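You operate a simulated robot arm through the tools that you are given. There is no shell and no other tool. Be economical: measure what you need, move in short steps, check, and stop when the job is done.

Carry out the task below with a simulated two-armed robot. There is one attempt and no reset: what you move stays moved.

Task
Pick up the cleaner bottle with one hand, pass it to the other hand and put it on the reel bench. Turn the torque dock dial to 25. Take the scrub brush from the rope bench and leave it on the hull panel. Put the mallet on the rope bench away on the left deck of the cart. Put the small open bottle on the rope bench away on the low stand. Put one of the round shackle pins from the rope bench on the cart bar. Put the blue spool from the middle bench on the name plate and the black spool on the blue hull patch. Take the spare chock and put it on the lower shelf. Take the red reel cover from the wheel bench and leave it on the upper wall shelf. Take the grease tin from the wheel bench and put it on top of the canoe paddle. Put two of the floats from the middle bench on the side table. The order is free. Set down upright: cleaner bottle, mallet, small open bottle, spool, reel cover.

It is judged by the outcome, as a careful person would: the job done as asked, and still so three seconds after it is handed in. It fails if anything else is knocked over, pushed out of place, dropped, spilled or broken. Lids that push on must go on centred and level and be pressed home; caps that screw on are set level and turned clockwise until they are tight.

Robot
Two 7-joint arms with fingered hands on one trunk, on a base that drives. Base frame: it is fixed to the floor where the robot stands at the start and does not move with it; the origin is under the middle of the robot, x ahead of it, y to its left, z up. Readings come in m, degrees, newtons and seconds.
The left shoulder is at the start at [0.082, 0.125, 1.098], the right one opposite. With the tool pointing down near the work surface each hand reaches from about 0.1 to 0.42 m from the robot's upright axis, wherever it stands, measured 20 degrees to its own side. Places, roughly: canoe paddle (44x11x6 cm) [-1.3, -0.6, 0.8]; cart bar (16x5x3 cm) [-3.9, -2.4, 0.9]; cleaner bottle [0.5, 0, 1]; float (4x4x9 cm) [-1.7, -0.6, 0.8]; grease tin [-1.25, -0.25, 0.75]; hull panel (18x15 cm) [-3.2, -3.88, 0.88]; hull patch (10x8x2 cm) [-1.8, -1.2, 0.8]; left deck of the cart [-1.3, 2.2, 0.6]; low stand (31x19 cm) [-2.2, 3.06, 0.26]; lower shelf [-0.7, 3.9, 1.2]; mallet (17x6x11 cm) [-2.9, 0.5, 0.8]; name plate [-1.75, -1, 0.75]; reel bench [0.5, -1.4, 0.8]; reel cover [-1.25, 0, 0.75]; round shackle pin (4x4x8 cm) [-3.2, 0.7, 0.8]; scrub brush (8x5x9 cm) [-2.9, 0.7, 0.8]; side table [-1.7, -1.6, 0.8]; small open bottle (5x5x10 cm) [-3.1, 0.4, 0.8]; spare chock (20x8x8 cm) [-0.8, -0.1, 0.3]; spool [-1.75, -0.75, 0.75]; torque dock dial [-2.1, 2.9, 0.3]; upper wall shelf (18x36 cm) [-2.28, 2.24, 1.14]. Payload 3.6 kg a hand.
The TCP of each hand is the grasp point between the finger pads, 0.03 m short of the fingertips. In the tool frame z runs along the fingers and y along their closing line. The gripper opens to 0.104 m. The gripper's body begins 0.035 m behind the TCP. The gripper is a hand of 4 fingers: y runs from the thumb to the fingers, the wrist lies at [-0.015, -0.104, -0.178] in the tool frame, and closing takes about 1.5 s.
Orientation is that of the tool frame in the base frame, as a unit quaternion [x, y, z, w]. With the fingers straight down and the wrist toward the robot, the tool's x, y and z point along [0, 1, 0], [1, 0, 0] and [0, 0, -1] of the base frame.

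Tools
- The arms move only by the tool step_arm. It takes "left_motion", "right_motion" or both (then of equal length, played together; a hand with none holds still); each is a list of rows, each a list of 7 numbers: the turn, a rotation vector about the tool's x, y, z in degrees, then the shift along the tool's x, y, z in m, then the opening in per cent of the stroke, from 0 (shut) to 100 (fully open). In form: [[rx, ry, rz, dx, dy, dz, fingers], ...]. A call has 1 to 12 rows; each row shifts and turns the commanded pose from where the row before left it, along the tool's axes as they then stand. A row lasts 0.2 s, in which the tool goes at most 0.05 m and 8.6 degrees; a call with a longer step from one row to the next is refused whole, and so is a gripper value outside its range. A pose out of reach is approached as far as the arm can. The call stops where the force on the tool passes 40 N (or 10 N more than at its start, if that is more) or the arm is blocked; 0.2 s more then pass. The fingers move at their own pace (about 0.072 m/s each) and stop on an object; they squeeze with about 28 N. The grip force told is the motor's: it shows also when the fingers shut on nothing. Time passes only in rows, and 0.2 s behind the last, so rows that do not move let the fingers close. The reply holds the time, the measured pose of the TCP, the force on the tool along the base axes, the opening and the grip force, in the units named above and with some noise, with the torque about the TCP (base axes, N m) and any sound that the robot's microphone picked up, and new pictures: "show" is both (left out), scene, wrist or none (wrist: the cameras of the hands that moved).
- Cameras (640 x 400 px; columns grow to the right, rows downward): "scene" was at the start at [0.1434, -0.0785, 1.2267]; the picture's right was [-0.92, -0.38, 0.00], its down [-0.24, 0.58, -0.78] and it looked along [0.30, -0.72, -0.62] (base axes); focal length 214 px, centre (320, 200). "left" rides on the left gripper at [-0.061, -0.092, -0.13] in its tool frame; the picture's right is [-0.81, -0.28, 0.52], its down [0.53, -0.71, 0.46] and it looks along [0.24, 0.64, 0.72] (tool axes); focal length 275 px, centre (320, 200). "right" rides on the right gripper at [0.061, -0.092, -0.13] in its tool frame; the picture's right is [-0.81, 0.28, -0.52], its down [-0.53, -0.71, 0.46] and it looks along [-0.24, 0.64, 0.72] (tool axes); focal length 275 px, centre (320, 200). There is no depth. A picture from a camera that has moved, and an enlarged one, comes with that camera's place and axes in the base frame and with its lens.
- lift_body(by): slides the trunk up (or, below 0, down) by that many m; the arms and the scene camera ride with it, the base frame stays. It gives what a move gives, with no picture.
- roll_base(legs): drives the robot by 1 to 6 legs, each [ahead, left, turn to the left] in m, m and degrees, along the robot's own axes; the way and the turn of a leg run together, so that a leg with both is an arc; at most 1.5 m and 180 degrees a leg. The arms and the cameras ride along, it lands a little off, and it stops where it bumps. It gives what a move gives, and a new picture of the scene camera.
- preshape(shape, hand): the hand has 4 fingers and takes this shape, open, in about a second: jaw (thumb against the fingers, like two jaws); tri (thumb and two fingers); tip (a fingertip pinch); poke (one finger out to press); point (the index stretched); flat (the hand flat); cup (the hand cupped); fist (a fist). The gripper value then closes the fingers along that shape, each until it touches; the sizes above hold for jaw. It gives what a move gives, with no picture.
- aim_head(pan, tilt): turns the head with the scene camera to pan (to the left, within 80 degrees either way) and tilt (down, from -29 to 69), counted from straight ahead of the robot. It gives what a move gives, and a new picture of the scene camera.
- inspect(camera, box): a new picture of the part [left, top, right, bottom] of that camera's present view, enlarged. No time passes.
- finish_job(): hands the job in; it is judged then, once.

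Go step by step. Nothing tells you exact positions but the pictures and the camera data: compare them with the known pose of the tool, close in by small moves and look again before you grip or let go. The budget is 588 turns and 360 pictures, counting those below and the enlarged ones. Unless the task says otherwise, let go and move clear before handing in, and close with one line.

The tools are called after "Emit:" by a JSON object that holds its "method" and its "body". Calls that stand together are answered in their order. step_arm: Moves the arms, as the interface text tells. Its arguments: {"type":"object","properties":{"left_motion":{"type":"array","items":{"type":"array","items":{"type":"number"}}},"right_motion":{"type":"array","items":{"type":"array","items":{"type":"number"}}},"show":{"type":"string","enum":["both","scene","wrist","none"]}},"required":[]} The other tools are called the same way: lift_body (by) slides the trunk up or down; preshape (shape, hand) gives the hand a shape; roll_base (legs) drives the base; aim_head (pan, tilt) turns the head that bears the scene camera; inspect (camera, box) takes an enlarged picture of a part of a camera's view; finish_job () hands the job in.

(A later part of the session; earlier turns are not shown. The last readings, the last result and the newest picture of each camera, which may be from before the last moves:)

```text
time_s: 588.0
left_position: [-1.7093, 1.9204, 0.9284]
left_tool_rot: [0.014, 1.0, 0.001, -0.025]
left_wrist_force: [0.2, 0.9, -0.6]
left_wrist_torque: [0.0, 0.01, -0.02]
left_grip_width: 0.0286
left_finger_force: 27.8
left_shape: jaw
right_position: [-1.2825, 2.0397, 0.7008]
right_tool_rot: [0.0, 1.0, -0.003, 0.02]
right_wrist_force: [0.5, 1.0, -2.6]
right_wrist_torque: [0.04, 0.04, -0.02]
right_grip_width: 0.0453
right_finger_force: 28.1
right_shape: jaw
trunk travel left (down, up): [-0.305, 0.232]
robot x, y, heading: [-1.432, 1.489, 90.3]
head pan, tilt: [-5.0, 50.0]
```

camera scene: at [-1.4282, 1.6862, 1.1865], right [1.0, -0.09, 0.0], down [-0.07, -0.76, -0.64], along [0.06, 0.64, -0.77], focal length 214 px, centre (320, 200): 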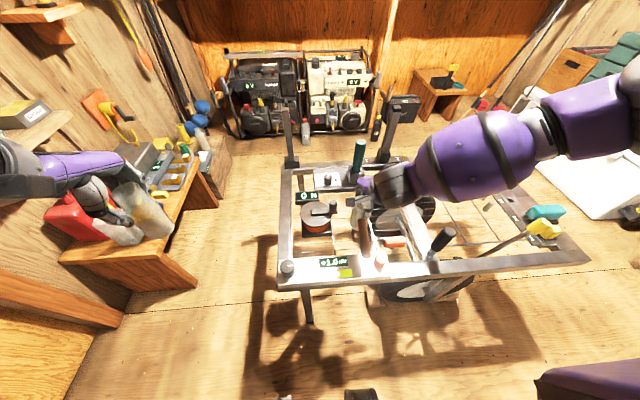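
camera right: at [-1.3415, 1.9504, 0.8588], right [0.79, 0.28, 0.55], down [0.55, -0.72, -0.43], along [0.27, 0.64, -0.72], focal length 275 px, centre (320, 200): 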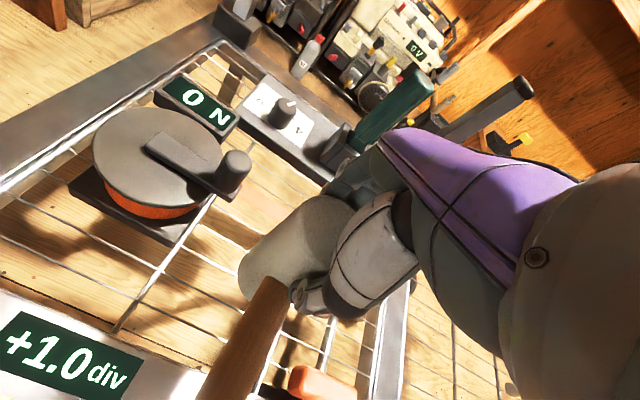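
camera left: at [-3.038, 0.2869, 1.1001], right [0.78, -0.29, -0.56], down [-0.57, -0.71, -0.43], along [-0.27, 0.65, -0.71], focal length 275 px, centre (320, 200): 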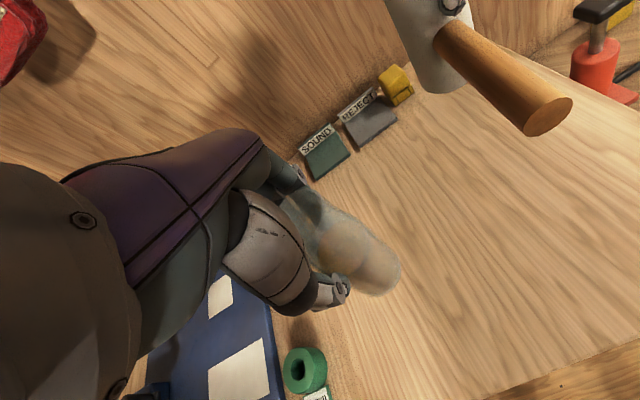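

Emit:
{"method": "step_arm", "body": {"right_motion": [[0, 0, 0, 0, 0, 0.004, 0], [0, 0, 0, 0, 0, 0.004, 0]], "show": "none"}}

Emit:
{"method": "step_arm", "body": {"right_motion": [[0, 0, 0, 0, 0, 0.004, 0], [0, 0, 0, 0, 0, 0.004, 0]], "show": "none"}}

Emit:
{"method": "step_arm", "body": {"right_motion": [[0, 0, 0, 0, 0, 0.004, 0], [0, 0, 0, 0, 0, 0.004, 0]], "show": "both"}}

```text
time_s: 588.5
left_position: [-1.7095, 1.9217, 0.9289]
left_tool_rot: [0.015, 1.0, 0.0, -0.025]
left_wrist_force: [0.1, 0.0, -1.1]
left_wrist_torque: [-0.01, -0.01, -0.02]
left_grip_width: 0.0287
left_finger_force: 27.8
left_shape: jaw
right_position: [-1.2831, 2.0406, 0.6926]
right_tool_rot: [-0.001, 1.0, -0.003, 0.022]
right_wrist_force: [0.1, -0.4, -3.1]
right_wrist_torque: [-0.02, -0.01, -0.02]
right_grip_width: 0.0457
right_finger_force: 28.4
right_shape: jaw
trunk travel left (down, up): [-0.305, 0.232]
robot x, y, heading: [-1.4358, 1.4949, 90.0]
head pan, tilt: [-5.0, 50.0]
```

```text
time_s: 589.1
left_position: [-1.7086, 1.9212, 0.9277]
left_tool_rot: [0.014, 1.0, 0.001, -0.024]
left_wrist_force: [-0.6, 0.5, -1.1]
left_wrist_torque: [0.04, 0.0, 0.01]
left_grip_width: 0.0285
left_finger_force: 28.0
left_shape: jaw
right_position: [-1.2829, 2.0415, 0.6852]
right_tool_rot: [-0.001, 1.0, -0.003, 0.02]
right_wrist_force: [-0.2, -0.3, -3.5]
right_wrist_torque: [0.02, -0.01, -0.02]
right_grip_width: 0.0454
right_finger_force: 27.9
right_shape: jaw
trunk travel left (down, up): [-0.305, 0.232]
robot x, y, heading: [-1.4377, 1.4941, 90.2]
head pan, tilt: [-5.0, 50.0]
```

```text
time_s: 589.8
left_position: [-1.7106, 1.9203, 0.9275]
left_tool_rot: [0.014, 1.0, 0.0, -0.024]
left_wrist_force: [0.2, 0.0, -1.9]
left_wrist_torque: [0.03, 0.03, 0.0]
left_grip_width: 0.0285
left_finger_force: 27.7
left_shape: jaw
right_position: [-1.2829, 2.0407, 0.676]
right_tool_rot: [-0.002, 1.0, -0.003, 0.02]
right_wrist_force: [-1.0, 0.8, -2.6]
right_wrist_torque: [0.01, 0.02, -0.01]
right_grip_width: 0.0452
right_finger_force: 27.5
right_shape: jaw
trunk travel left (down, up): [-0.305, 0.232]
robot x, y, heading: [-1.4305, 1.49, 90.3]
head pan, tilt: [-5.0, 50.0]
camera scene: at [-1.4283, 1.6861, 1.1865], right [1.0, -0.09, 0.0], down [-0.07, -0.76, -0.64], along [0.06, 0.64, -0.77], focal length 214 px, centre (320, 200)
camera right: at [-1.348, 1.9498, 0.805], right [0.79, 0.28, 0.55], down [0.55, -0.71, -0.43], along [0.27, 0.64, -0.72], focal length 275 px, centre (320, 200)
```

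scene: 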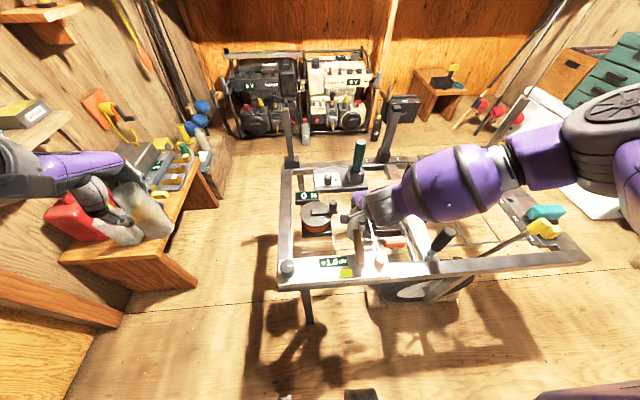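
right: 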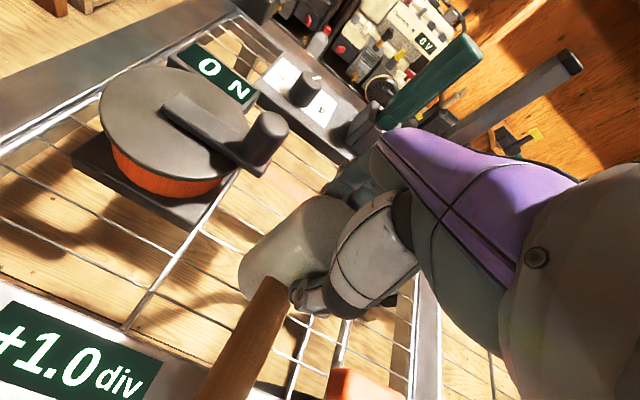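

Still no contact; continue lowering carefully.

Emit:
{"method": "step_arm", "body": {"right_motion": [[0, 0, 0, 0, 0, 0.004, 0], [0, 0, 0, 0, 0, 0.003, 0]], "show": "none"}}

Emit:
{"method": "step_arm", "body": {"right_motion": [[0, 0, 0, 0, 0, 0.003, 0], [0, 0, 0, 0, 0, 0.003, 0]], "show": "none"}}

Emit:
{"method": "step_arm", "body": {"right_motion": [[0, 0, 0, 0, 0, 0.003, 0], [0, 0, 0, 0, 0, 0.003, 0]], "show": "wrist"}}

```text
time_s: 590.4
left_position: [-1.7077, 1.9201, 0.9269]
left_tool_rot: [0.013, 1.0, 0.0, -0.023]
left_wrist_force: [0.4, 0.5, -0.7]
left_wrist_torque: [-0.02, 0.03, 0.03]
left_grip_width: 0.0286
left_finger_force: 27.6
left_shape: jaw
right_position: [-1.2827, 2.0407, 0.6687]
right_tool_rot: [0.0, 1.0, -0.003, 0.02]
right_wrist_force: [0.8, -0.2, -3.3]
right_wrist_torque: [-0.01, 0.01, 0.0]
right_grip_width: 0.0456
right_finger_force: 27.6
right_shape: jaw
trunk travel left (down, up): [-0.305, 0.232]
robot x, y, heading: [-1.4348, 1.4902, 90.3]
head pan, tilt: [-5.0, 50.0]
```

```text
time_s: 591.0
left_position: [-1.7097, 1.9202, 0.9287]
left_tool_rot: [0.013, 1.0, 0.001, -0.024]
left_wrist_force: [0.6, 0.8, -0.7]
left_wrist_torque: [-0.02, 0.04, -0.01]
left_grip_width: 0.0288
left_finger_force: 28.1
left_shape: jaw
right_position: [-1.2821, 2.0405, 0.6635]
right_tool_rot: [-0.001, 1.0, -0.002, 0.021]
right_wrist_force: [-0.1, 0.0, -0.6]
right_wrist_torque: [-0.02, -0.04, -0.01]
right_grip_width: 0.0454
right_finger_force: 27.6
right_shape: jaw
trunk travel left (down, up): [-0.305, 0.232]
robot x, y, heading: [-1.4321, 1.4904, 90.3]
head pan, tilt: [-5.0, 50.0]
```

```text
time_s: 591.5
left_position: [-1.7093, 1.9192, 0.9289]
left_tool_rot: [0.015, 1.0, 0.001, -0.024]
left_wrist_force: [-0.5, -0.2, -0.9]
left_wrist_torque: [0.01, -0.01, -0.02]
left_grip_width: 0.0285
left_finger_force: 27.9
left_shape: jaw
right_position: [-1.282, 2.0406, 0.6605]
right_tool_rot: [0.0, 1.0, 0.001, 0.019]
right_wrist_force: [3.3, -2.9, 25.6]
right_wrist_torque: [0.05, -0.11, -0.06]
right_grip_width: 0.046
right_finger_force: 28.1
right_shape: jaw
trunk travel left (down, up): [-0.305, 0.232]
robot x, y, heading: [-1.4357, 1.4943, 90.2]
head pan, tilt: [-5.0, 50.0]
camera right: at [-1.3476, 1.9495, 0.789], right [0.79, 0.27, 0.55], down [0.55, -0.71, -0.44], along [0.27, 0.65, -0.71], focal length 275 px, centre (320, 200)
```

right: 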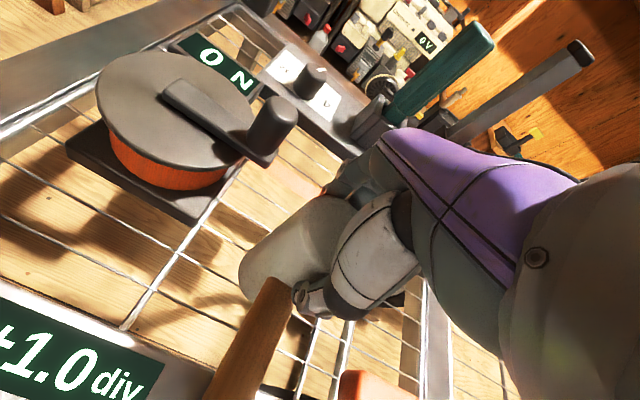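

Contact at z≈0.56. Relieve slightly and open only a little, keeping fingers around to check stability.

Emit:
{"method": "step_arm", "body": {"right_motion": [[0, 0, 0, 0, 0, -0.002, 0], [0, 0, 0, 0, 0, 0, 60], [0, 0, 0, 0, 0, 0, 60], [0, 0, 0, 0, 0, 0, 60], [0, 0, 0, 0, 0, 0, 60]], "show": "both"}}

```text
time_s: 592.8
left_position: [-1.709, 1.9204, 0.9274]
left_tool_rot: [0.014, 1.0, 0.0, -0.025]
left_wrist_force: [0.0, -0.1, -0.6]
left_wrist_torque: [-0.02, 0.0, -0.01]
left_grip_width: 0.0286
left_finger_force: 27.9
left_shape: jaw
right_position: [-1.2821, 2.0388, 0.6598]
right_tool_rot: [-0.002, 1.0, -0.003, 0.022]
right_wrist_force: [0.7, 0.0, 0.0]
right_wrist_torque: [0.01, -0.01, 0.0]
right_grip_width: 0.0623
right_finger_force: 0.2
right_shape: jaw
trunk travel left (down, up): [-0.305, 0.232]
robot x, y, heading: [-1.4341, 1.491, 90.1]
head pan, tilt: [-5.0, 50.0]
camera scene: at [-1.4284, 1.6859, 1.1865], right [1.0, -0.09, 0.0], down [-0.07, -0.76, -0.64], along [0.06, 0.64, -0.77], focal length 214 px, centre (320, 200)
camera right: at [-1.3477, 1.9488, 0.7879], right [0.79, 0.28, 0.55], down [0.55, -0.72, -0.43], along [0.27, 0.64, -0.72], focal length 275 px, centre (320, 200)
```

scene: 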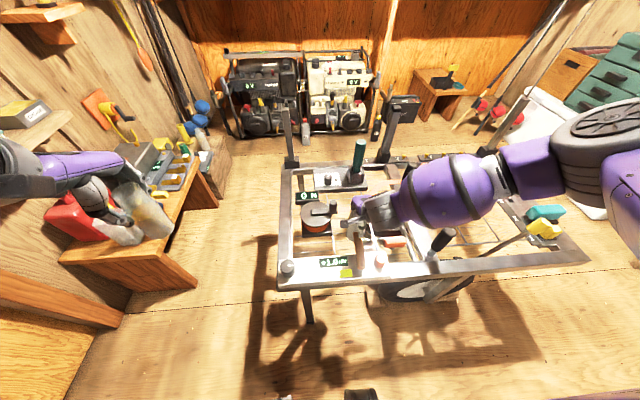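
right: 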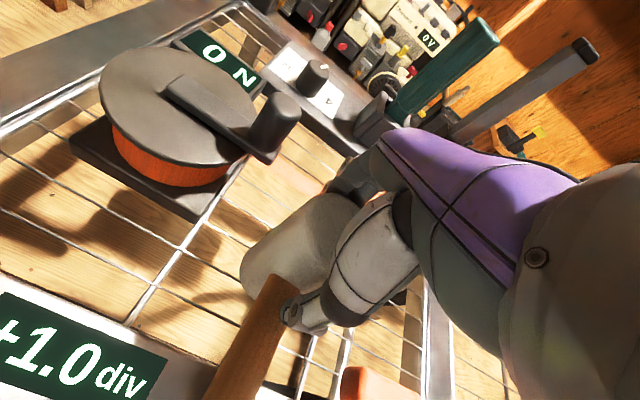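

The mallet stands. Rise straight up and check.

Emit:
{"method": "step_arm", "body": {"right_motion": [[0, 0, 0, 0, 0, -0.02, 60], [0, 0, 0, 0, 0, -0.03, 60], [0, 0, 0, 0, 0, -0.04, 60], [0, 0, 0, 0, 0, -0.04, 60], [0, 0, 0, 0, 0, -0.04, 60], [0, 0, 0, 0, 0, -0.04, 60], [0, 0, 0, 0, 0, -0.04, 60]], "show": "none"}}

Emit:
{"method": "inspect", "body": {"camera": "scene", "box": [260, 140, 460, 300]}}

```text
time_s: 594.4
left_position: [-1.71, 1.9196, 0.928]
left_tool_rot: [0.015, 1.0, 0.001, -0.025]
left_wrist_force: [0.2, 0.0, -1.8]
left_wrist_torque: [-0.01, 0.01, 0.02]
left_grip_width: 0.0287
left_finger_force: 27.6
left_shape: jaw
right_position: [-1.2918, 2.0409, 0.9136]
right_tool_rot: [-0.001, 1.0, -0.002, 0.02]
right_wrist_force: [-0.2, -0.7, -0.5]
right_wrist_torque: [0.01, 0.02, -0.04]
right_grip_width: 0.0624
right_finger_force: 0.1
right_shape: jaw
trunk travel left (down, up): [-0.305, 0.232]
robot x, y, heading: [-1.4349, 1.4895, 90.0]
head pan, tilt: [-5.0, 50.0]
```

```text
2.50 times, centred on (360, 220) of scene
camera zoom: at [-1.4286, 1.6854, 1.1866], right [1.0, -0.09, 0.0], down [-0.07, -0.76, -0.64], along [0.06, 0.64, -0.77], focal length 536 px, centre (220, 150)
```

zoom: 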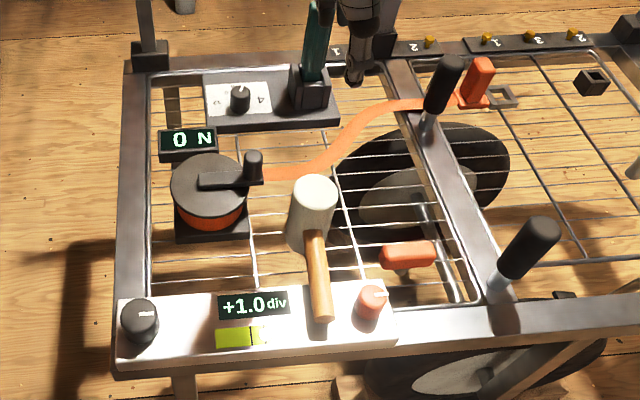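

The mallet stands upright on the left deck. Now take the bottle around the cart to the low stand: raise trunk, back out, go east, north, west.

Emit:
{"method": "lift_body", "body": {"by": 0.2}}

Emit:
{"method": "step_arm", "body": {"right_motion": [[0, 0, 0, -0.04, -0.02, 0, 60], [0, 0, 0, -0.04, -0.03, 0, 60], [0, 0, 0, -0.04, -0.03, 0, 60]], "show": "none"}}

Emit:
{"method": "roll_base", "body": {"legs": [[-0.3, 0, 0], [0, -1.2, 0], [1.5, 0, 0]]}}

```text
time_s: 596.5
left_position: [-1.7108, 1.921, 1.1275]
left_tool_rot: [0.014, 1.0, 0.0, -0.024]
left_wrist_force: [-0.2, 0.9, -1.6]
left_wrist_torque: [0.02, 0.01, 0.01]
left_grip_width: 0.029
left_finger_force: 27.7
left_shape: jaw
right_position: [-1.2914, 2.0412, 1.1087]
right_tool_rot: [0.0, 1.0, -0.003, 0.021]
right_wrist_force: [-0.1, -0.2, -0.4]
right_wrist_torque: [0.0, -0.02, -0.03]
right_grip_width: 0.0623
right_finger_force: 0.0
right_shape: jaw
trunk travel left (down, up): [-0.505, 0.032]
robot x, y, heading: [-1.4345, 1.4885, 90.2]
head pan, tilt: [-5.0, 50.0]
```

```text
time_s: 597.3
left_position: [-1.7092, 1.9199, 1.1288]
left_tool_rot: [0.015, 1.0, 0.001, -0.024]
left_wrist_force: [0.4, -0.4, -1.1]
left_wrist_torque: [0.0, 0.05, -0.03]
left_grip_width: 0.0283
left_finger_force: 28.1
left_shape: jaw
right_position: [-1.1695, 1.9599, 1.1156]
right_tool_rot: [-0.001, 1.0, -0.002, 0.019]
right_wrist_force: [0.3, -0.7, 0.1]
right_wrist_torque: [-0.01, 0.0, 0.01]
right_grip_width: 0.0623
right_finger_force: 0.0
right_shape: jaw
trunk travel left (down, up): [-0.505, 0.032]
robot x, y, heading: [-1.438, 1.487, 90.2]
head pan, tilt: [-5.0, 50.0]
```

```text
time_s: 616.7
left_position: [-0.4624, 3.0857, 1.1283]
left_tool_rot: [0.028, 0.999, 0.001, -0.025]
left_wrist_force: [-0.3, -0.1, -2.5]
left_wrist_torque: [0.02, 0.01, -0.03]
left_grip_width: 0.0287
left_finger_force: 28.8
left_shape: jaw
right_position: [0.0779, 3.1119, 1.1155]
right_tool_rot: [0.013, 1.0, -0.004, 0.021]
right_wrist_force: [0.0, -0.8, -0.7]
right_wrist_torque: [0.02, -0.01, 0.0]
right_grip_width: 0.0624
right_finger_force: 0.0
right_shape: jaw
trunk travel left (down, up): [-0.505, 0.032]
robot x, y, heading: [-0.1981, 2.6499, 88.3]
head pan, tilt: [-5.0, 50.0]
camera scene: at [-0.1892, 2.7629, 1.4009], right [0.99, -0.11, 0.0], down [-0.09, -0.76, -0.64], along [0.07, 0.64, -0.77], focal length 214 px, centre (320, 200)
```

scene: 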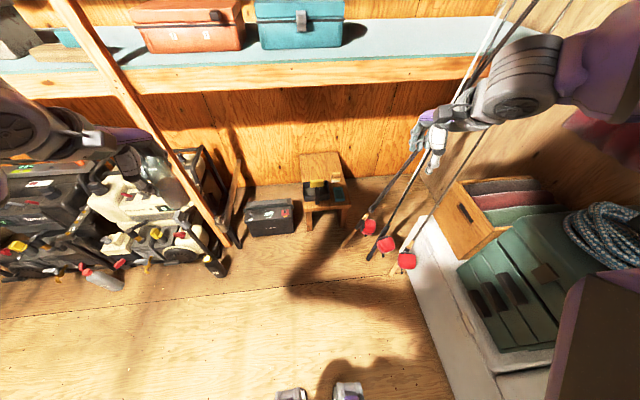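

Turn west, drive behind the cart, then turn to heading ~150° facing the low stand.

Emit:
{"method": "roll_base", "body": {"legs": [[0, 0, 91.7], [1.15, -0.15, 0], [0, 0, -30]]}}

Emit:
{"method": "aim_head", "body": {"pan": 0, "tilt": 45}}

```text
time_s: 628.0
left_position: [-1.8692, 2.7803, 1.1282]
left_tool_rot: [-0.484, 0.875, -0.012, -0.022]
left_wrist_force: [-0.1, 0.3, -1.6]
left_wrist_torque: [0.02, 0.02, -0.03]
left_grip_width: 0.0286
left_finger_force: 28.0
left_shape: jaw
right_position: [-1.6307, 3.2651, 1.1155]
right_tool_rot: [-0.497, 0.867, 0.008, 0.02]
right_wrist_force: [0.2, 0.3, 0.2]
right_wrist_torque: [0.02, 0.01, 0.01]
right_grip_width: 0.0621
right_finger_force: 0.0
right_shape: jaw
trunk travel left (down, up): [-0.505, 0.032]
robot x, y, heading: [-1.3617, 2.8012, 149.6]
head pan, tilt: [-5.0, 50.0]
camera scene: at [-1.455, 2.8642, 1.4009], right [0.58, 0.81, 0.0], down [0.62, -0.44, -0.64], along [-0.52, 0.37, -0.77], focal length 214 px, centre (320, 200)
```

scene: 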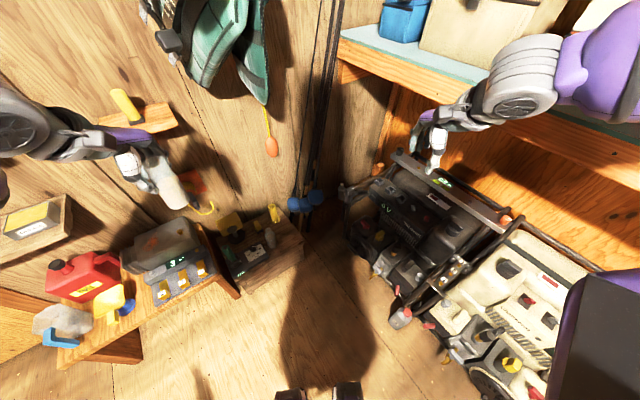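

```text
time_s: 628.6
left_position: [-1.8698, 2.7804, 1.1285]
left_tool_rot: [-0.484, 0.874, -0.012, -0.022]
left_wrist_force: [-0.3, -0.3, -1.4]
left_wrist_torque: [-0.03, -0.01, -0.01]
left_grip_width: 0.0285
left_finger_force: 28.2
left_shape: jaw
right_position: [-1.6315, 3.2652, 1.1159]
right_tool_rot: [-0.497, 0.868, 0.007, 0.019]
right_wrist_force: [-0.5, -0.3, -0.8]
right_wrist_torque: [0.0, 0.03, -0.03]
right_grip_width: 0.0624
right_finger_force: 0.0
right_shape: jaw
trunk travel left (down, up): [-0.505, 0.032]
robot x, y, heading: [-1.3611, 2.8002, 149.5]
head pan, tilt: [0.0, 45.0]
camera scene: at [-1.4623, 2.8608, 1.4078], right [0.51, 0.86, 0.0], down [0.61, -0.36, -0.71], along [-0.61, 0.36, -0.71], focal length 214 px, centre (320, 200)
```

scene: 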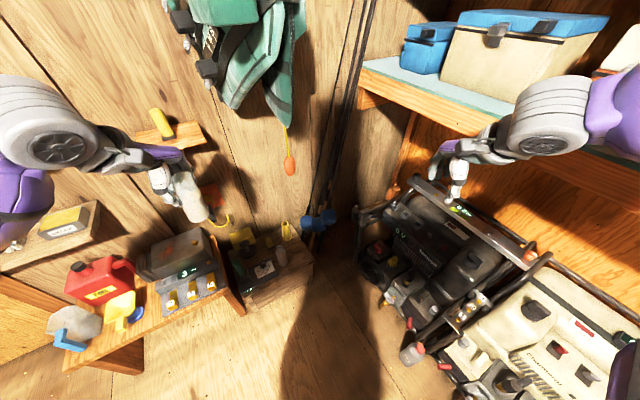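

Bring the right hand inward and the bottle hand forward, then move ahead 20 cm and lower the trunk gradually.

Emit:
{"method": "step_arm", "body": {"left_motion": [[0, 0, 0, -0.02, 0.03, 0, 0], [0, 0, 0, -0.03, 0.03, 0, 0], [0, 0, 0, -0.03, 0.03, 0, 0], [0, 0, 0, -0.02, 0.03, 0, 0]], "right_motion": [[0, 0, 0, 0.04, 0, 0, 60], [0, 0, 0, 0.04, 0, 0, 60], [0, 0, 0, 0.03, 0, 0, 60], [0, 0, 0, 0.0, 0, 0, 60]], "show": "none"}}

Emit:
{"method": "roll_base", "body": {"legs": [[0.2, 0, 0]]}}

Emit:
{"method": "lift_body", "body": {"by": -0.25}}

```text
time_s: 629.6
left_position: [-1.918, 2.9291, 1.1235]
left_tool_rot: [-0.485, 0.874, -0.012, -0.022]
left_wrist_force: [-1.1, 0.1, -2.2]
left_wrist_torque: [-0.01, 0.01, 0.01]
left_grip_width: 0.0284
left_finger_force: 27.8
left_shape: jaw
right_position: [-1.6855, 3.1724, 1.1126]
right_tool_rot: [-0.496, 0.868, 0.008, 0.019]
right_wrist_force: [0.9, 0.5, -0.1]
right_wrist_torque: [-0.01, 0.01, 0.02]
right_grip_width: 0.0621
right_finger_force: 0.0
right_shape: jaw
trunk travel left (down, up): [-0.505, 0.032]
robot x, y, heading: [-1.3606, 2.8034, 149.6]
head pan, tilt: [0.0, 45.0]
```

```text
time_s: 631.0
left_position: [-2.0305, 2.9902, 1.1165]
left_tool_rot: [-0.484, 0.874, -0.026, -0.019]
left_wrist_force: [4.1, -2.9, -4.8]
left_wrist_torque: [0.1, 0.09, -0.09]
left_grip_width: 0.0281
left_finger_force: 28.0
left_shape: jaw
right_position: [-1.8008, 3.2388, 1.1133]
right_tool_rot: [-0.496, 0.868, 0.007, 0.02]
right_wrist_force: [-0.8, 0.6, 0.2]
right_wrist_torque: [0.0, -0.05, 0.01]
right_grip_width: 0.0622
right_finger_force: 0.0
right_shape: jaw
trunk travel left (down, up): [-0.505, 0.032]
robot x, y, heading: [-1.4746, 2.8688, 149.4]
head pan, tilt: [0.0, 45.0]
stopped in leg 1: the force on the tool passed its limit at 86 N (the readings are from after the stop); the commanded pose is now the measured one
camera scene: at [-1.5786, 2.9274, 1.4076], right [0.51, 0.86, 0.0], down [0.61, -0.36, -0.71], along [-0.61, 0.36, -0.71], focal length 214 px, centre (320, 200)
```

scene: 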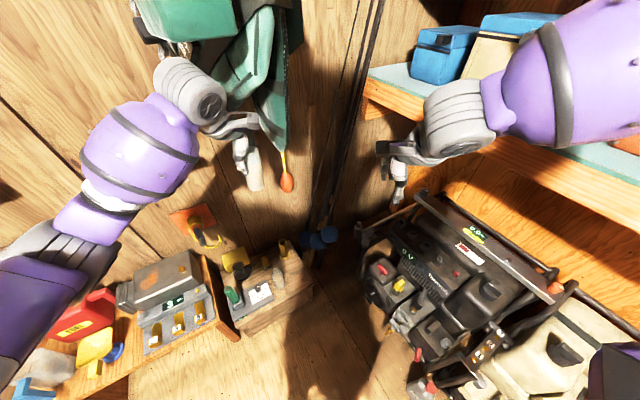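

```text
time_s: 633.5
left_position: [-2.0286, 2.993, 0.8689]
left_tool_rot: [-0.484, 0.874, -0.023, -0.021]
left_wrist_force: [-0.4, 0.0, -0.9]
left_wrist_torque: [-0.02, 0.0, -0.04]
left_grip_width: 0.0285
left_finger_force: 27.4
left_shape: jaw
right_position: [-1.7994, 3.2388, 0.8639]
right_tool_rot: [-0.496, 0.868, 0.008, 0.019]
right_wrist_force: [0.0, 0.1, 1.0]
right_wrist_torque: [0.03, 0.01, -0.01]
right_grip_width: 0.0622
right_finger_force: 0.1
right_shape: jaw
trunk travel left (down, up): [-0.255, 0.282]
robot x, y, heading: [-1.4742, 2.8683, 149.6]
head pan, tilt: [0.0, 45.0]
```

The hand touched the hanging vest; it's clear now after lowering. Check the scene.

Emit:
{"method": "aim_head", "body": {"pan": 5, "tilt": 45}}

Emit:
{"method": "inspect", "body": {"camera": "left", "box": [0, 0, 640, 400]}}

```text
time_s: 634.2
left_position: [-2.0279, 2.9916, 0.8683]
left_tool_rot: [-0.484, 0.874, -0.025, -0.02]
left_wrist_force: [-1.2, -0.5, -0.8]
left_wrist_torque: [-0.03, -0.02, 0.01]
left_grip_width: 0.0283
left_finger_force: 28.4
left_shape: jaw
right_position: [-1.7991, 3.2386, 0.8634]
right_tool_rot: [-0.496, 0.868, 0.009, 0.019]
right_wrist_force: [1.1, -0.1, -0.4]
right_wrist_torque: [-0.01, -0.01, -0.02]
right_grip_width: 0.0622
right_finger_force: 0.0
right_shape: jaw
trunk travel left (down, up): [-0.255, 0.282]
robot x, y, heading: [-1.4749, 2.8663, 149.6]
head pan, tilt: [5.0, 45.0]
camera scene: at [-1.6587, 2.9685, 1.1442], right [0.43, 0.9, 0.0], down [0.64, -0.3, -0.71], along [-0.64, 0.3, -0.71], focal length 214 px, centre (320, 200)
```

scene: 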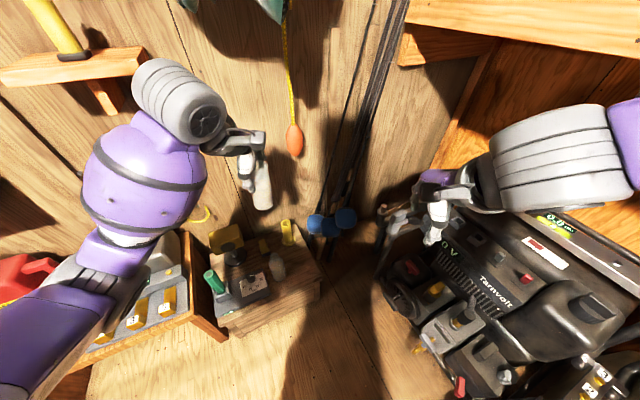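

```text
1.00 times, centred on (320, 200) of left (not enlarged: the box is as wide or as high as the picture)
camera zoom: at [-1.9175, 3.0035, 0.9969], right [0.66, 0.51, -0.56], down [0.32, -0.86, -0.41], along [-0.68, 0.09, -0.72], focal length 275 px, centre (320, 200)
```

zoom: 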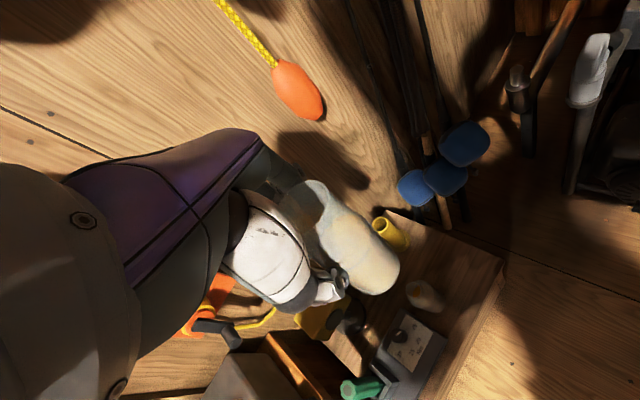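

Raise the right hand, then lower the trunk the rest.

Emit:
{"method": "step_arm", "body": {"right_motion": [[0, 0, 0, 0.01, -0.03, -0.04, 60], [0, 0, 0, 0.01, -0.03, -0.04, 60], [0, 0, 0, 0.01, -0.03, -0.04, 60], [0, 0, 0, 0.0, 0, -0.04, 60]], "show": "none"}}

Emit:
{"method": "lift_body", "body": {"by": -0.24}}

Emit:
{"method": "aim_head", "body": {"pan": 5, "tilt": 50}}

```text
refused: row 1 steps farther than a row can; nothing moved
```

```text
time_s: 636.7
left_position: [-2.0297, 2.9917, 0.6284]
left_tool_rot: [-0.484, 0.875, -0.024, -0.02]
left_wrist_force: [0.1, 0.3, -1.3]
left_wrist_torque: [-0.03, 0.01, -0.01]
left_grip_width: 0.0282
left_finger_force: 28.0
left_shape: jaw
right_position: [-1.8184, 3.2487, 0.592]
right_tool_rot: [-0.497, 0.866, -0.034, 0.043]
right_wrist_force: [-0.3, -0.8, -0.5]
right_wrist_torque: [0.0, -0.05, -0.02]
right_grip_width: 0.0624
right_finger_force: 0.0
right_shape: jaw
trunk travel left (down, up): [-0.015, 0.522]
robot x, y, heading: [-1.4705, 2.8628, 149.4]
head pan, tilt: [5.0, 45.0]
```

```text
time_s: 637.4
left_position: [-2.0284, 2.9911, 0.6295]
left_tool_rot: [-0.485, 0.874, -0.025, -0.019]
left_wrist_force: [0.5, 0.3, -1.1]
left_wrist_torque: [0.0, 0.0, 0.0]
left_grip_width: 0.0282
left_finger_force: 27.9
left_shape: jaw
right_position: [-1.8182, 3.25, 0.5922]
right_tool_rot: [-0.497, 0.866, -0.033, 0.043]
right_wrist_force: [-0.6, -0.1, 0.8]
right_wrist_torque: [0.02, 0.02, -0.02]
right_grip_width: 0.0621
right_finger_force: 0.0
right_shape: jaw
trunk travel left (down, up): [-0.015, 0.522]
robot x, y, heading: [-1.4714, 2.8623, 149.5]
head pan, tilt: [5.0, 50.0]
camera scene: at [-1.7215, 3.0059, 0.8846], right [0.43, 0.9, 0.0], down [0.69, -0.33, -0.64], along [-0.58, 0.28, -0.77], focal length 214 px, centre (320, 200)
```

scene: 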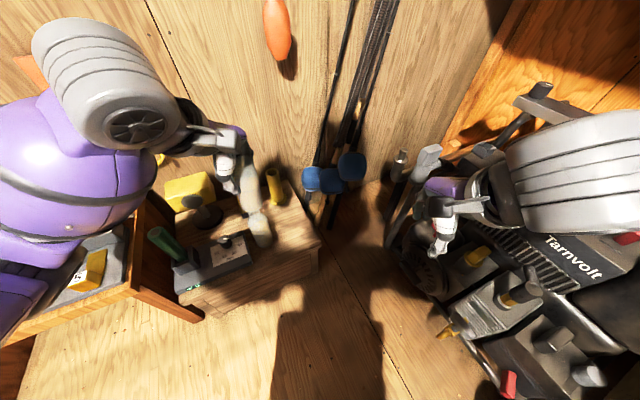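

Stand layout confirmed; target for the bottle is (-2.14,3.10). Move the base ahead 10 cm, raise the right hand, and position the bottle.

Emit:
{"method": "step_arm", "body": {"right_motion": [[0, 0, 0, 0.02, 0, -0.03, 60], [0, 0, 0, 0.02, 0, -0.03, 60], [0, 0, 0, 0.02, 0, -0.03, 60]], "show": "none"}}

Emit:
{"method": "roll_base", "body": {"legs": [[0.09, 0, 0]]}}

Emit:
{"method": "step_arm", "body": {"left_motion": [[0, 0, 0, -0.014, 0.02, 0.02, 0], [0, 0, 0, -0.014, 0.02, 0.03, 0], [0, 0, 0, 0, 0.02, 0.03, 0], [0, 0, 0, 0, 0, 0.03, 0]]}}

```text
time_s: 638.1
left_position: [-2.03, 2.9917, 0.6281]
left_tool_rot: [-0.484, 0.875, -0.026, -0.02]
left_wrist_force: [-1.0, -0.2, -0.1]
left_wrist_torque: [0.0, 0.03, -0.01]
left_grip_width: 0.0284
left_finger_force: 28.0
left_shape: jaw
right_position: [-1.8581, 3.2007, 0.6785]
right_tool_rot: [-0.496, 0.866, -0.035, 0.043]
right_wrist_force: [0.2, 0.2, -0.1]
right_wrist_torque: [0.01, 0.01, -0.01]
right_grip_width: 0.0625
right_finger_force: 0.0
right_shape: jaw
trunk travel left (down, up): [-0.015, 0.522]
robot x, y, heading: [-1.4732, 2.8664, 149.6]
head pan, tilt: [5.0, 50.0]
```

```text
time_s: 639.3
left_position: [-2.1072, 3.038, 0.628]
left_tool_rot: [-0.483, 0.875, -0.025, -0.02]
left_wrist_force: [-0.3, 0.0, -0.6]
left_wrist_torque: [0.01, -0.02, 0.0]
left_grip_width: 0.0282
left_finger_force: 27.5
left_shape: jaw
right_position: [-1.9358, 3.2469, 0.6761]
right_tool_rot: [-0.496, 0.867, -0.034, 0.043]
right_wrist_force: [-0.1, -0.6, -0.3]
right_wrist_torque: [0.06, 0.03, 0.04]
right_grip_width: 0.0622
right_finger_force: 0.2
right_shape: jaw
trunk travel left (down, up): [-0.015, 0.522]
robot x, y, heading: [-1.552, 2.9147, 149.5]
head pan, tilt: [5.0, 50.0]
camera scene: at [-1.7994, 3.0521, 0.8845], right [0.43, 0.9, 0.0], down [0.69, -0.33, -0.64], along [-0.58, 0.28, -0.77], focal length 214 px, centre (320, 200)
```

scene: 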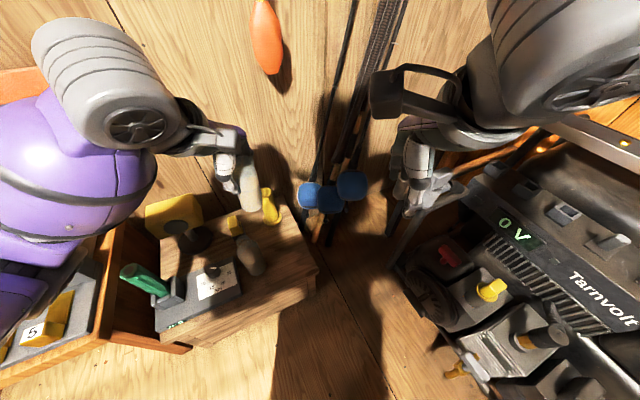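

```text
time_s: 640.3
left_position: [-2.1449, 3.0867, 0.5152]
left_tool_rot: [-0.483, 0.875, -0.025, -0.021]
left_wrist_force: [-0.2, -0.2, -0.8]
left_wrist_torque: [-0.02, 0.01, 0.01]
left_grip_width: 0.0283
left_finger_force: 28.2
left_shape: jaw
right_position: [-1.9355, 3.247, 0.6785]
right_tool_rot: [-0.496, 0.867, -0.034, 0.044]
right_wrist_force: [-0.5, 0.1, -0.5]
right_wrist_torque: [-0.01, -0.01, -0.01]
right_grip_width: 0.0625
right_finger_force: 0.1
right_shape: jaw
trunk travel left (down, up): [-0.015, 0.522]
robot x, y, heading: [-1.5511, 2.9136, 149.8]
head pan, tilt: [5.0, 50.0]
camera scene: at [-1.7992, 3.052, 0.8845], right [0.43, 0.9, 0.0], down [0.69, -0.33, -0.64], along [-0.58, 0.28, -0.77], focal length 214 px, centre (320, 200)
camera left: at [-2.0321, 3.0969, 0.6432], right [0.66, 0.51, -0.56], down [0.31, -0.86, -0.41], along [-0.68, 0.09, -0.72], focal length 275 px, centre (320, 200)
```

scene: 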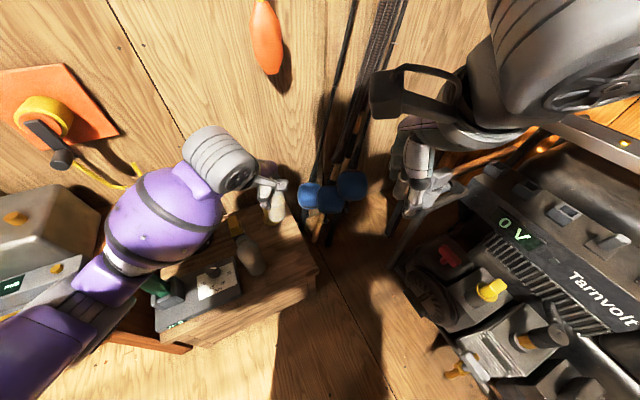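
left: 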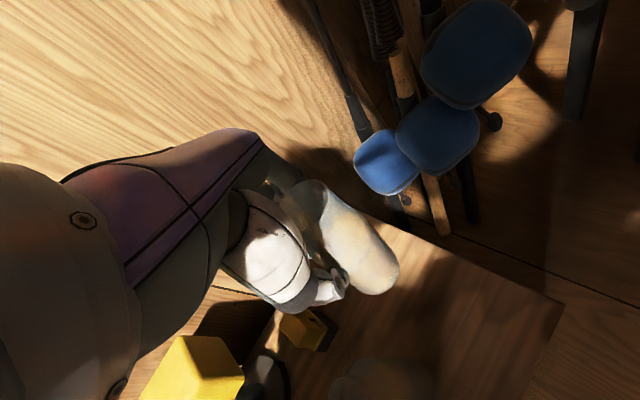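

Lower further with a check.

Emit:
{"method": "step_arm", "body": {"left_motion": [[0, 0, 0, 0, 0, 0.03, 0], [0, 0, 0, 0, 0, 0.03, 0], [0, 0, 0, 0, 0, 0.03, 0], [0, 0, 0, 0, 0, 0.02, 0]]}}

```text
time_s: 641.3
left_position: [-2.1443, 3.0801, 0.407]
left_tool_rot: [-0.483, 0.875, -0.025, -0.021]
left_wrist_force: [-0.3, 0.0, -1.4]
left_wrist_torque: [-0.02, -0.01, -0.01]
left_grip_width: 0.0282
left_finger_force: 27.7
left_shape: jaw
right_position: [-1.9358, 3.2474, 0.6782]
right_tool_rot: [-0.495, 0.867, -0.033, 0.043]
right_wrist_force: [0.1, -0.4, 0.4]
right_wrist_torque: [-0.03, 0.01, -0.02]
right_grip_width: 0.0624
right_finger_force: 0.1
right_shape: jaw
trunk travel left (down, up): [-0.015, 0.522]
robot x, y, heading: [-1.5476, 2.9107, 149.4]
head pan, tilt: [5.0, 50.0]
camera scene: at [-1.7992, 3.052, 0.8845], right [0.43, 0.9, 0.0], down [0.69, -0.33, -0.64], along [-0.58, 0.28, -0.77], focal length 214 px, centre (320, 200)
camera left: at [-2.0326, 3.0917, 0.5353], right [0.66, 0.51, -0.56], down [0.32, -0.86, -0.41], along [-0.68, 0.09, -0.72], focal length 275 px, centre (320, 200)
```

scene: 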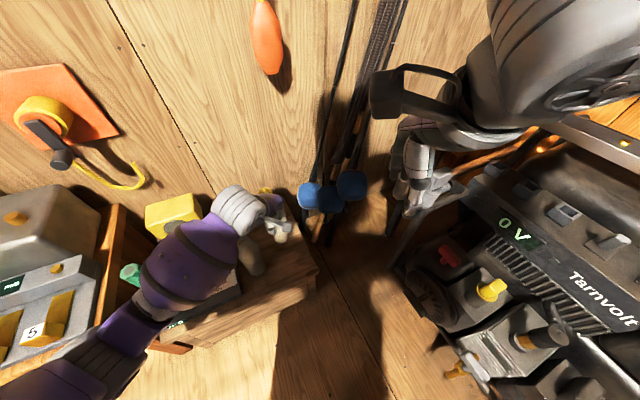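
left: 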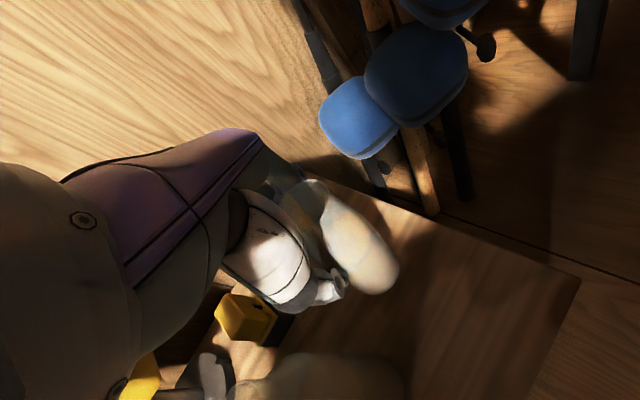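

Shift ~2 cm away from the grey bottle, then lower to contact.

Emit:
{"method": "step_arm", "body": {"left_motion": [[0, 0, 0, -0.018, 0.012, 0, 0], [0, 0, 0, 0, 0, 0.02, 0], [0, 0, 0, 0, 0, 0.012, 0]], "show": "wrist"}}

Emit:
{"method": "step_arm", "body": {"left_motion": [[0, 0, 0, 0, 0, 0.006, 0], [0, 0, 0, 0, 0, 0.005, 0]], "show": "none"}}

Emit:
{"method": "step_arm", "body": {"left_motion": [[0, 0, 0, 0, 0, 0.004, 0], [0, 0, 0, 0, 0, 0.004, 0]], "show": "none"}}

```text
time_s: 642.1
left_position: [-2.1457, 3.0978, 0.3725]
left_tool_rot: [-0.483, 0.875, -0.026, -0.02]
left_wrist_force: [-0.5, -0.1, -0.6]
left_wrist_torque: [-0.03, -0.01, 0.01]
left_grip_width: 0.0281
left_finger_force: 27.3
left_shape: jaw
right_position: [-1.9359, 3.2476, 0.6791]
right_tool_rot: [-0.496, 0.867, -0.034, 0.045]
right_wrist_force: [-0.4, -0.6, -0.2]
right_wrist_torque: [0.04, 0.04, -0.01]
right_grip_width: 0.0621
right_finger_force: 0.0
right_shape: jaw
trunk travel left (down, up): [-0.015, 0.522]
robot x, y, heading: [-1.5493, 2.9153, 149.4]
head pan, tilt: [5.0, 50.0]
camera left: at [-2.0347, 3.1098, 0.5007], right [0.66, 0.51, -0.56], down [0.32, -0.86, -0.41], along [-0.68, 0.09, -0.72], focal length 275 px, centre (320, 200)
```

left: 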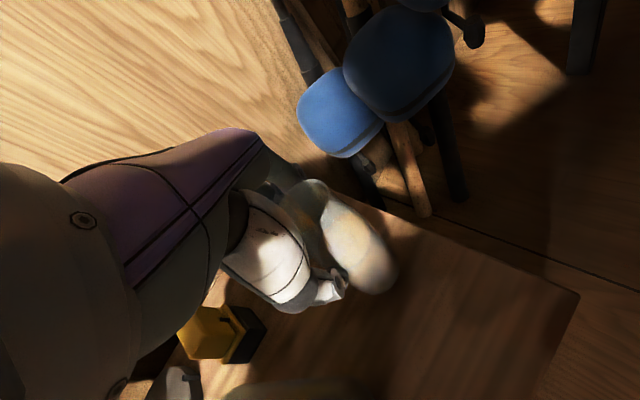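

```text
time_s: 642.7
left_position: [-2.147, 3.0977, 0.3624]
left_tool_rot: [-0.483, 0.875, -0.024, -0.021]
left_wrist_force: [0.0, -0.1, -1.2]
left_wrist_torque: [-0.01, -0.02, 0.01]
left_grip_width: 0.0282
left_finger_force: 28.0
left_shape: jaw
right_position: [-1.9359, 3.2478, 0.6776]
right_tool_rot: [-0.495, 0.867, -0.033, 0.044]
right_wrist_force: [0.2, -0.4, 0.1]
right_wrist_torque: [-0.01, -0.03, -0.02]
right_grip_width: 0.0623
right_finger_force: 0.1
right_shape: jaw
trunk travel left (down, up): [-0.015, 0.522]
robot x, y, heading: [-1.5527, 2.915, 149.4]
head pan, tilt: [5.0, 50.0]
```

```text
time_s: 643.3
left_position: [-2.1463, 3.0981, 0.3529]
left_tool_rot: [-0.483, 0.875, -0.025, -0.02]
left_wrist_force: [0.0, 0.5, -1.3]
left_wrist_torque: [-0.04, -0.01, 0.0]
left_grip_width: 0.0283
left_finger_force: 28.1
left_shape: jaw
right_position: [-1.9355, 3.2458, 0.6781]
right_tool_rot: [-0.495, 0.867, -0.034, 0.043]
right_wrist_force: [0.0, -0.1, 0.6]
right_wrist_torque: [0.01, -0.01, 0.06]
right_grip_width: 0.0622
right_finger_force: 0.0
right_shape: jaw
trunk travel left (down, up): [-0.015, 0.522]
robot x, y, heading: [-1.5456, 2.9144, 149.4]
head pan, tilt: [5.0, 50.0]
```

Emit:
{"method": "step_arm", "body": {"left_motion": [[0, 0, 0, 0, 0, 0.004, 0], [0, 0, 0, 0, 0, 0.003, 0]], "show": "none"}}

Emit:
{"method": "step_arm", "body": {"left_motion": [[0, 0, 0, 0, 0, 0.003, 0], [0, 0, 0, 0, 0, 0.003, 0]], "show": "none"}}

Emit:
{"method": "step_arm", "body": {"left_motion": [[0, 0, 0, 0, 0, 0.003, 0], [0, 0, 0, 0, 0, 0.003, 0]], "show": "wrist"}}

```text
time_s: 643.9
left_position: [-2.1474, 3.0984, 0.3456]
left_tool_rot: [-0.483, 0.875, -0.026, -0.021]
left_wrist_force: [0.6, -0.3, -0.2]
left_wrist_torque: [-0.03, -0.01, 0.04]
left_grip_width: 0.0282
left_finger_force: 27.8
left_shape: jaw
right_position: [-1.935, 3.2475, 0.6775]
right_tool_rot: [-0.496, 0.867, -0.034, 0.043]
right_wrist_force: [-0.3, 0.6, 0.1]
right_wrist_torque: [-0.04, -0.04, -0.01]
right_grip_width: 0.0624
right_finger_force: 0.1
right_shape: jaw
trunk travel left (down, up): [-0.015, 0.522]
robot x, y, heading: [-1.5534, 2.9132, 149.6]
head pan, tilt: [5.0, 50.0]
```

```text
time_s: 644.5
left_position: [-2.147, 3.0983, 0.3424]
left_tool_rot: [-0.484, 0.874, -0.023, -0.021]
left_wrist_force: [0.9, -4.1, 13.4]
left_wrist_torque: [0.07, 0.05, 0.04]
left_grip_width: 0.0288
left_finger_force: 27.6
left_shape: jaw
right_position: [-1.934, 3.2471, 0.6786]
right_tool_rot: [-0.496, 0.867, -0.035, 0.042]
right_wrist_force: [0.2, 0.0, -0.1]
right_wrist_torque: [-0.01, 0.01, 0.02]
right_grip_width: 0.0623
right_finger_force: 0.1
right_shape: jaw
trunk travel left (down, up): [-0.015, 0.522]
robot x, y, heading: [-1.5536, 2.9132, 149.6]
head pan, tilt: [5.0, 50.0]
```

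```text
time_s: 645.1
left_position: [-2.1469, 3.0987, 0.3373]
left_tool_rot: [-0.484, 0.875, -0.02, -0.022]
left_wrist_force: [-1.3, -2.9, 29.6]
left_wrist_torque: [0.11, 0.16, 0.03]
left_grip_width: 0.0305
left_finger_force: 28.0
left_shape: jaw
right_position: [-1.9342, 3.2463, 0.6789]
right_tool_rot: [-0.496, 0.867, -0.033, 0.042]
right_wrist_force: [0.6, 0.3, 1.1]
right_wrist_torque: [0.02, 0.01, 0.0]
right_grip_width: 0.0622
right_finger_force: 0.1
right_shape: jaw
trunk travel left (down, up): [-0.015, 0.522]
robot x, y, heading: [-1.5509, 2.9123, 149.7]
head pan, tilt: [5.0, 50.0]
camera left: at [-2.0351, 3.1092, 0.4659], right [0.65, 0.51, -0.56], down [0.31, -0.86, -0.41], along [-0.69, 0.1, -0.72], focal length 275 px, centre (320, 200)
```

left: 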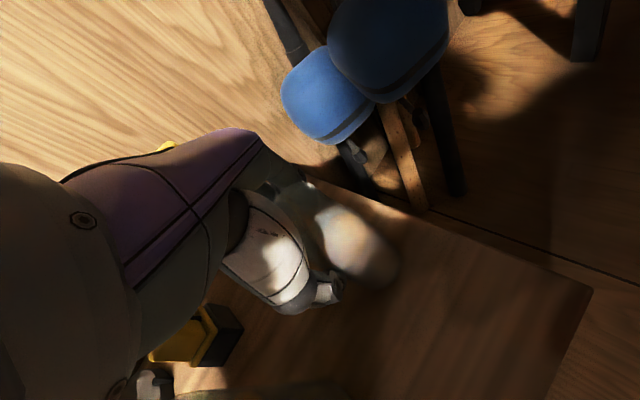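

Contact on the stand. Relieve, open moderately, and rise straight up.

Emit:
{"method": "step_arm", "body": {"left_motion": [[0, 0, 0, 0, 0, -0.004, 0], [0, 0, 0, 0, 0, 0, 60], [0, 0, 0, 0, 0, 0, 60], [0, 0, 0, 0, 0, 0, 60], [0, 0, 0, 0, 0, -0.02, 60], [0, 0, 0, 0, 0, -0.03, 60], [0, 0, 0, 0, 0, -0.04, 60], [0, 0, 0, 0, 0, -0.04, 60], [0, 0, 0, 0, 0, -0.04, 60]], "show": "both"}}

```text
time_s: 647.1
left_position: [-2.1439, 3.1106, 0.5072]
left_tool_rot: [-0.484, 0.875, -0.025, -0.02]
left_wrist_force: [-0.3, -0.3, -0.5]
left_wrist_torque: [-0.02, 0.01, 0.0]
left_grip_width: 0.062
left_finger_force: 0.2
left_shape: jaw
right_position: [-1.9351, 3.2472, 0.6783]
right_tool_rot: [-0.496, 0.867, -0.034, 0.044]
right_wrist_force: [-0.5, -0.2, -0.3]
right_wrist_torque: [0.0, -0.01, -0.02]
right_grip_width: 0.0619
right_finger_force: 0.0
right_shape: jaw
trunk travel left (down, up): [-0.015, 0.522]
robot x, y, heading: [-1.5489, 2.9121, 149.4]
head pan, tilt: [5.0, 50.0]
camera scene: at [-1.7991, 3.052, 0.8846], right [0.43, 0.9, 0.0], down [0.69, -0.33, -0.64], along [-0.58, 0.28, -0.77], focal length 214 px, centre (320, 200)
camera left: at [-2.0325, 3.1212, 0.6359], right [0.66, 0.51, -0.56], down [0.32, -0.86, -0.41], along [-0.68, 0.09, -0.72], focal length 275 px, centre (320, 200)
```

scene: 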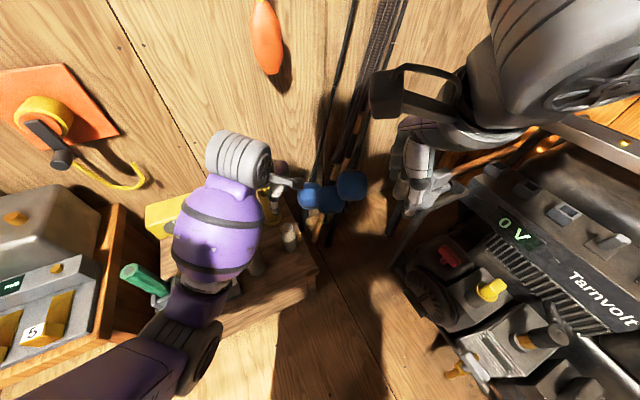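
left: 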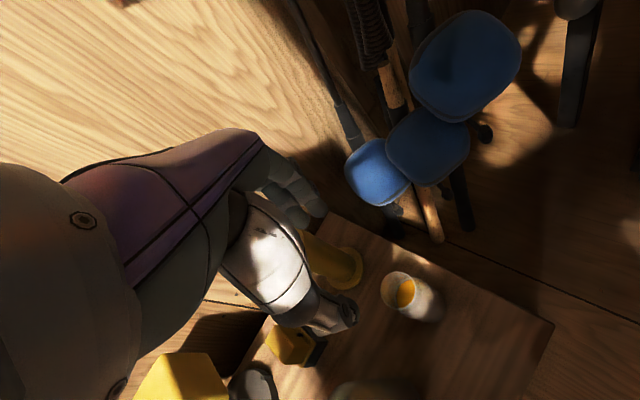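

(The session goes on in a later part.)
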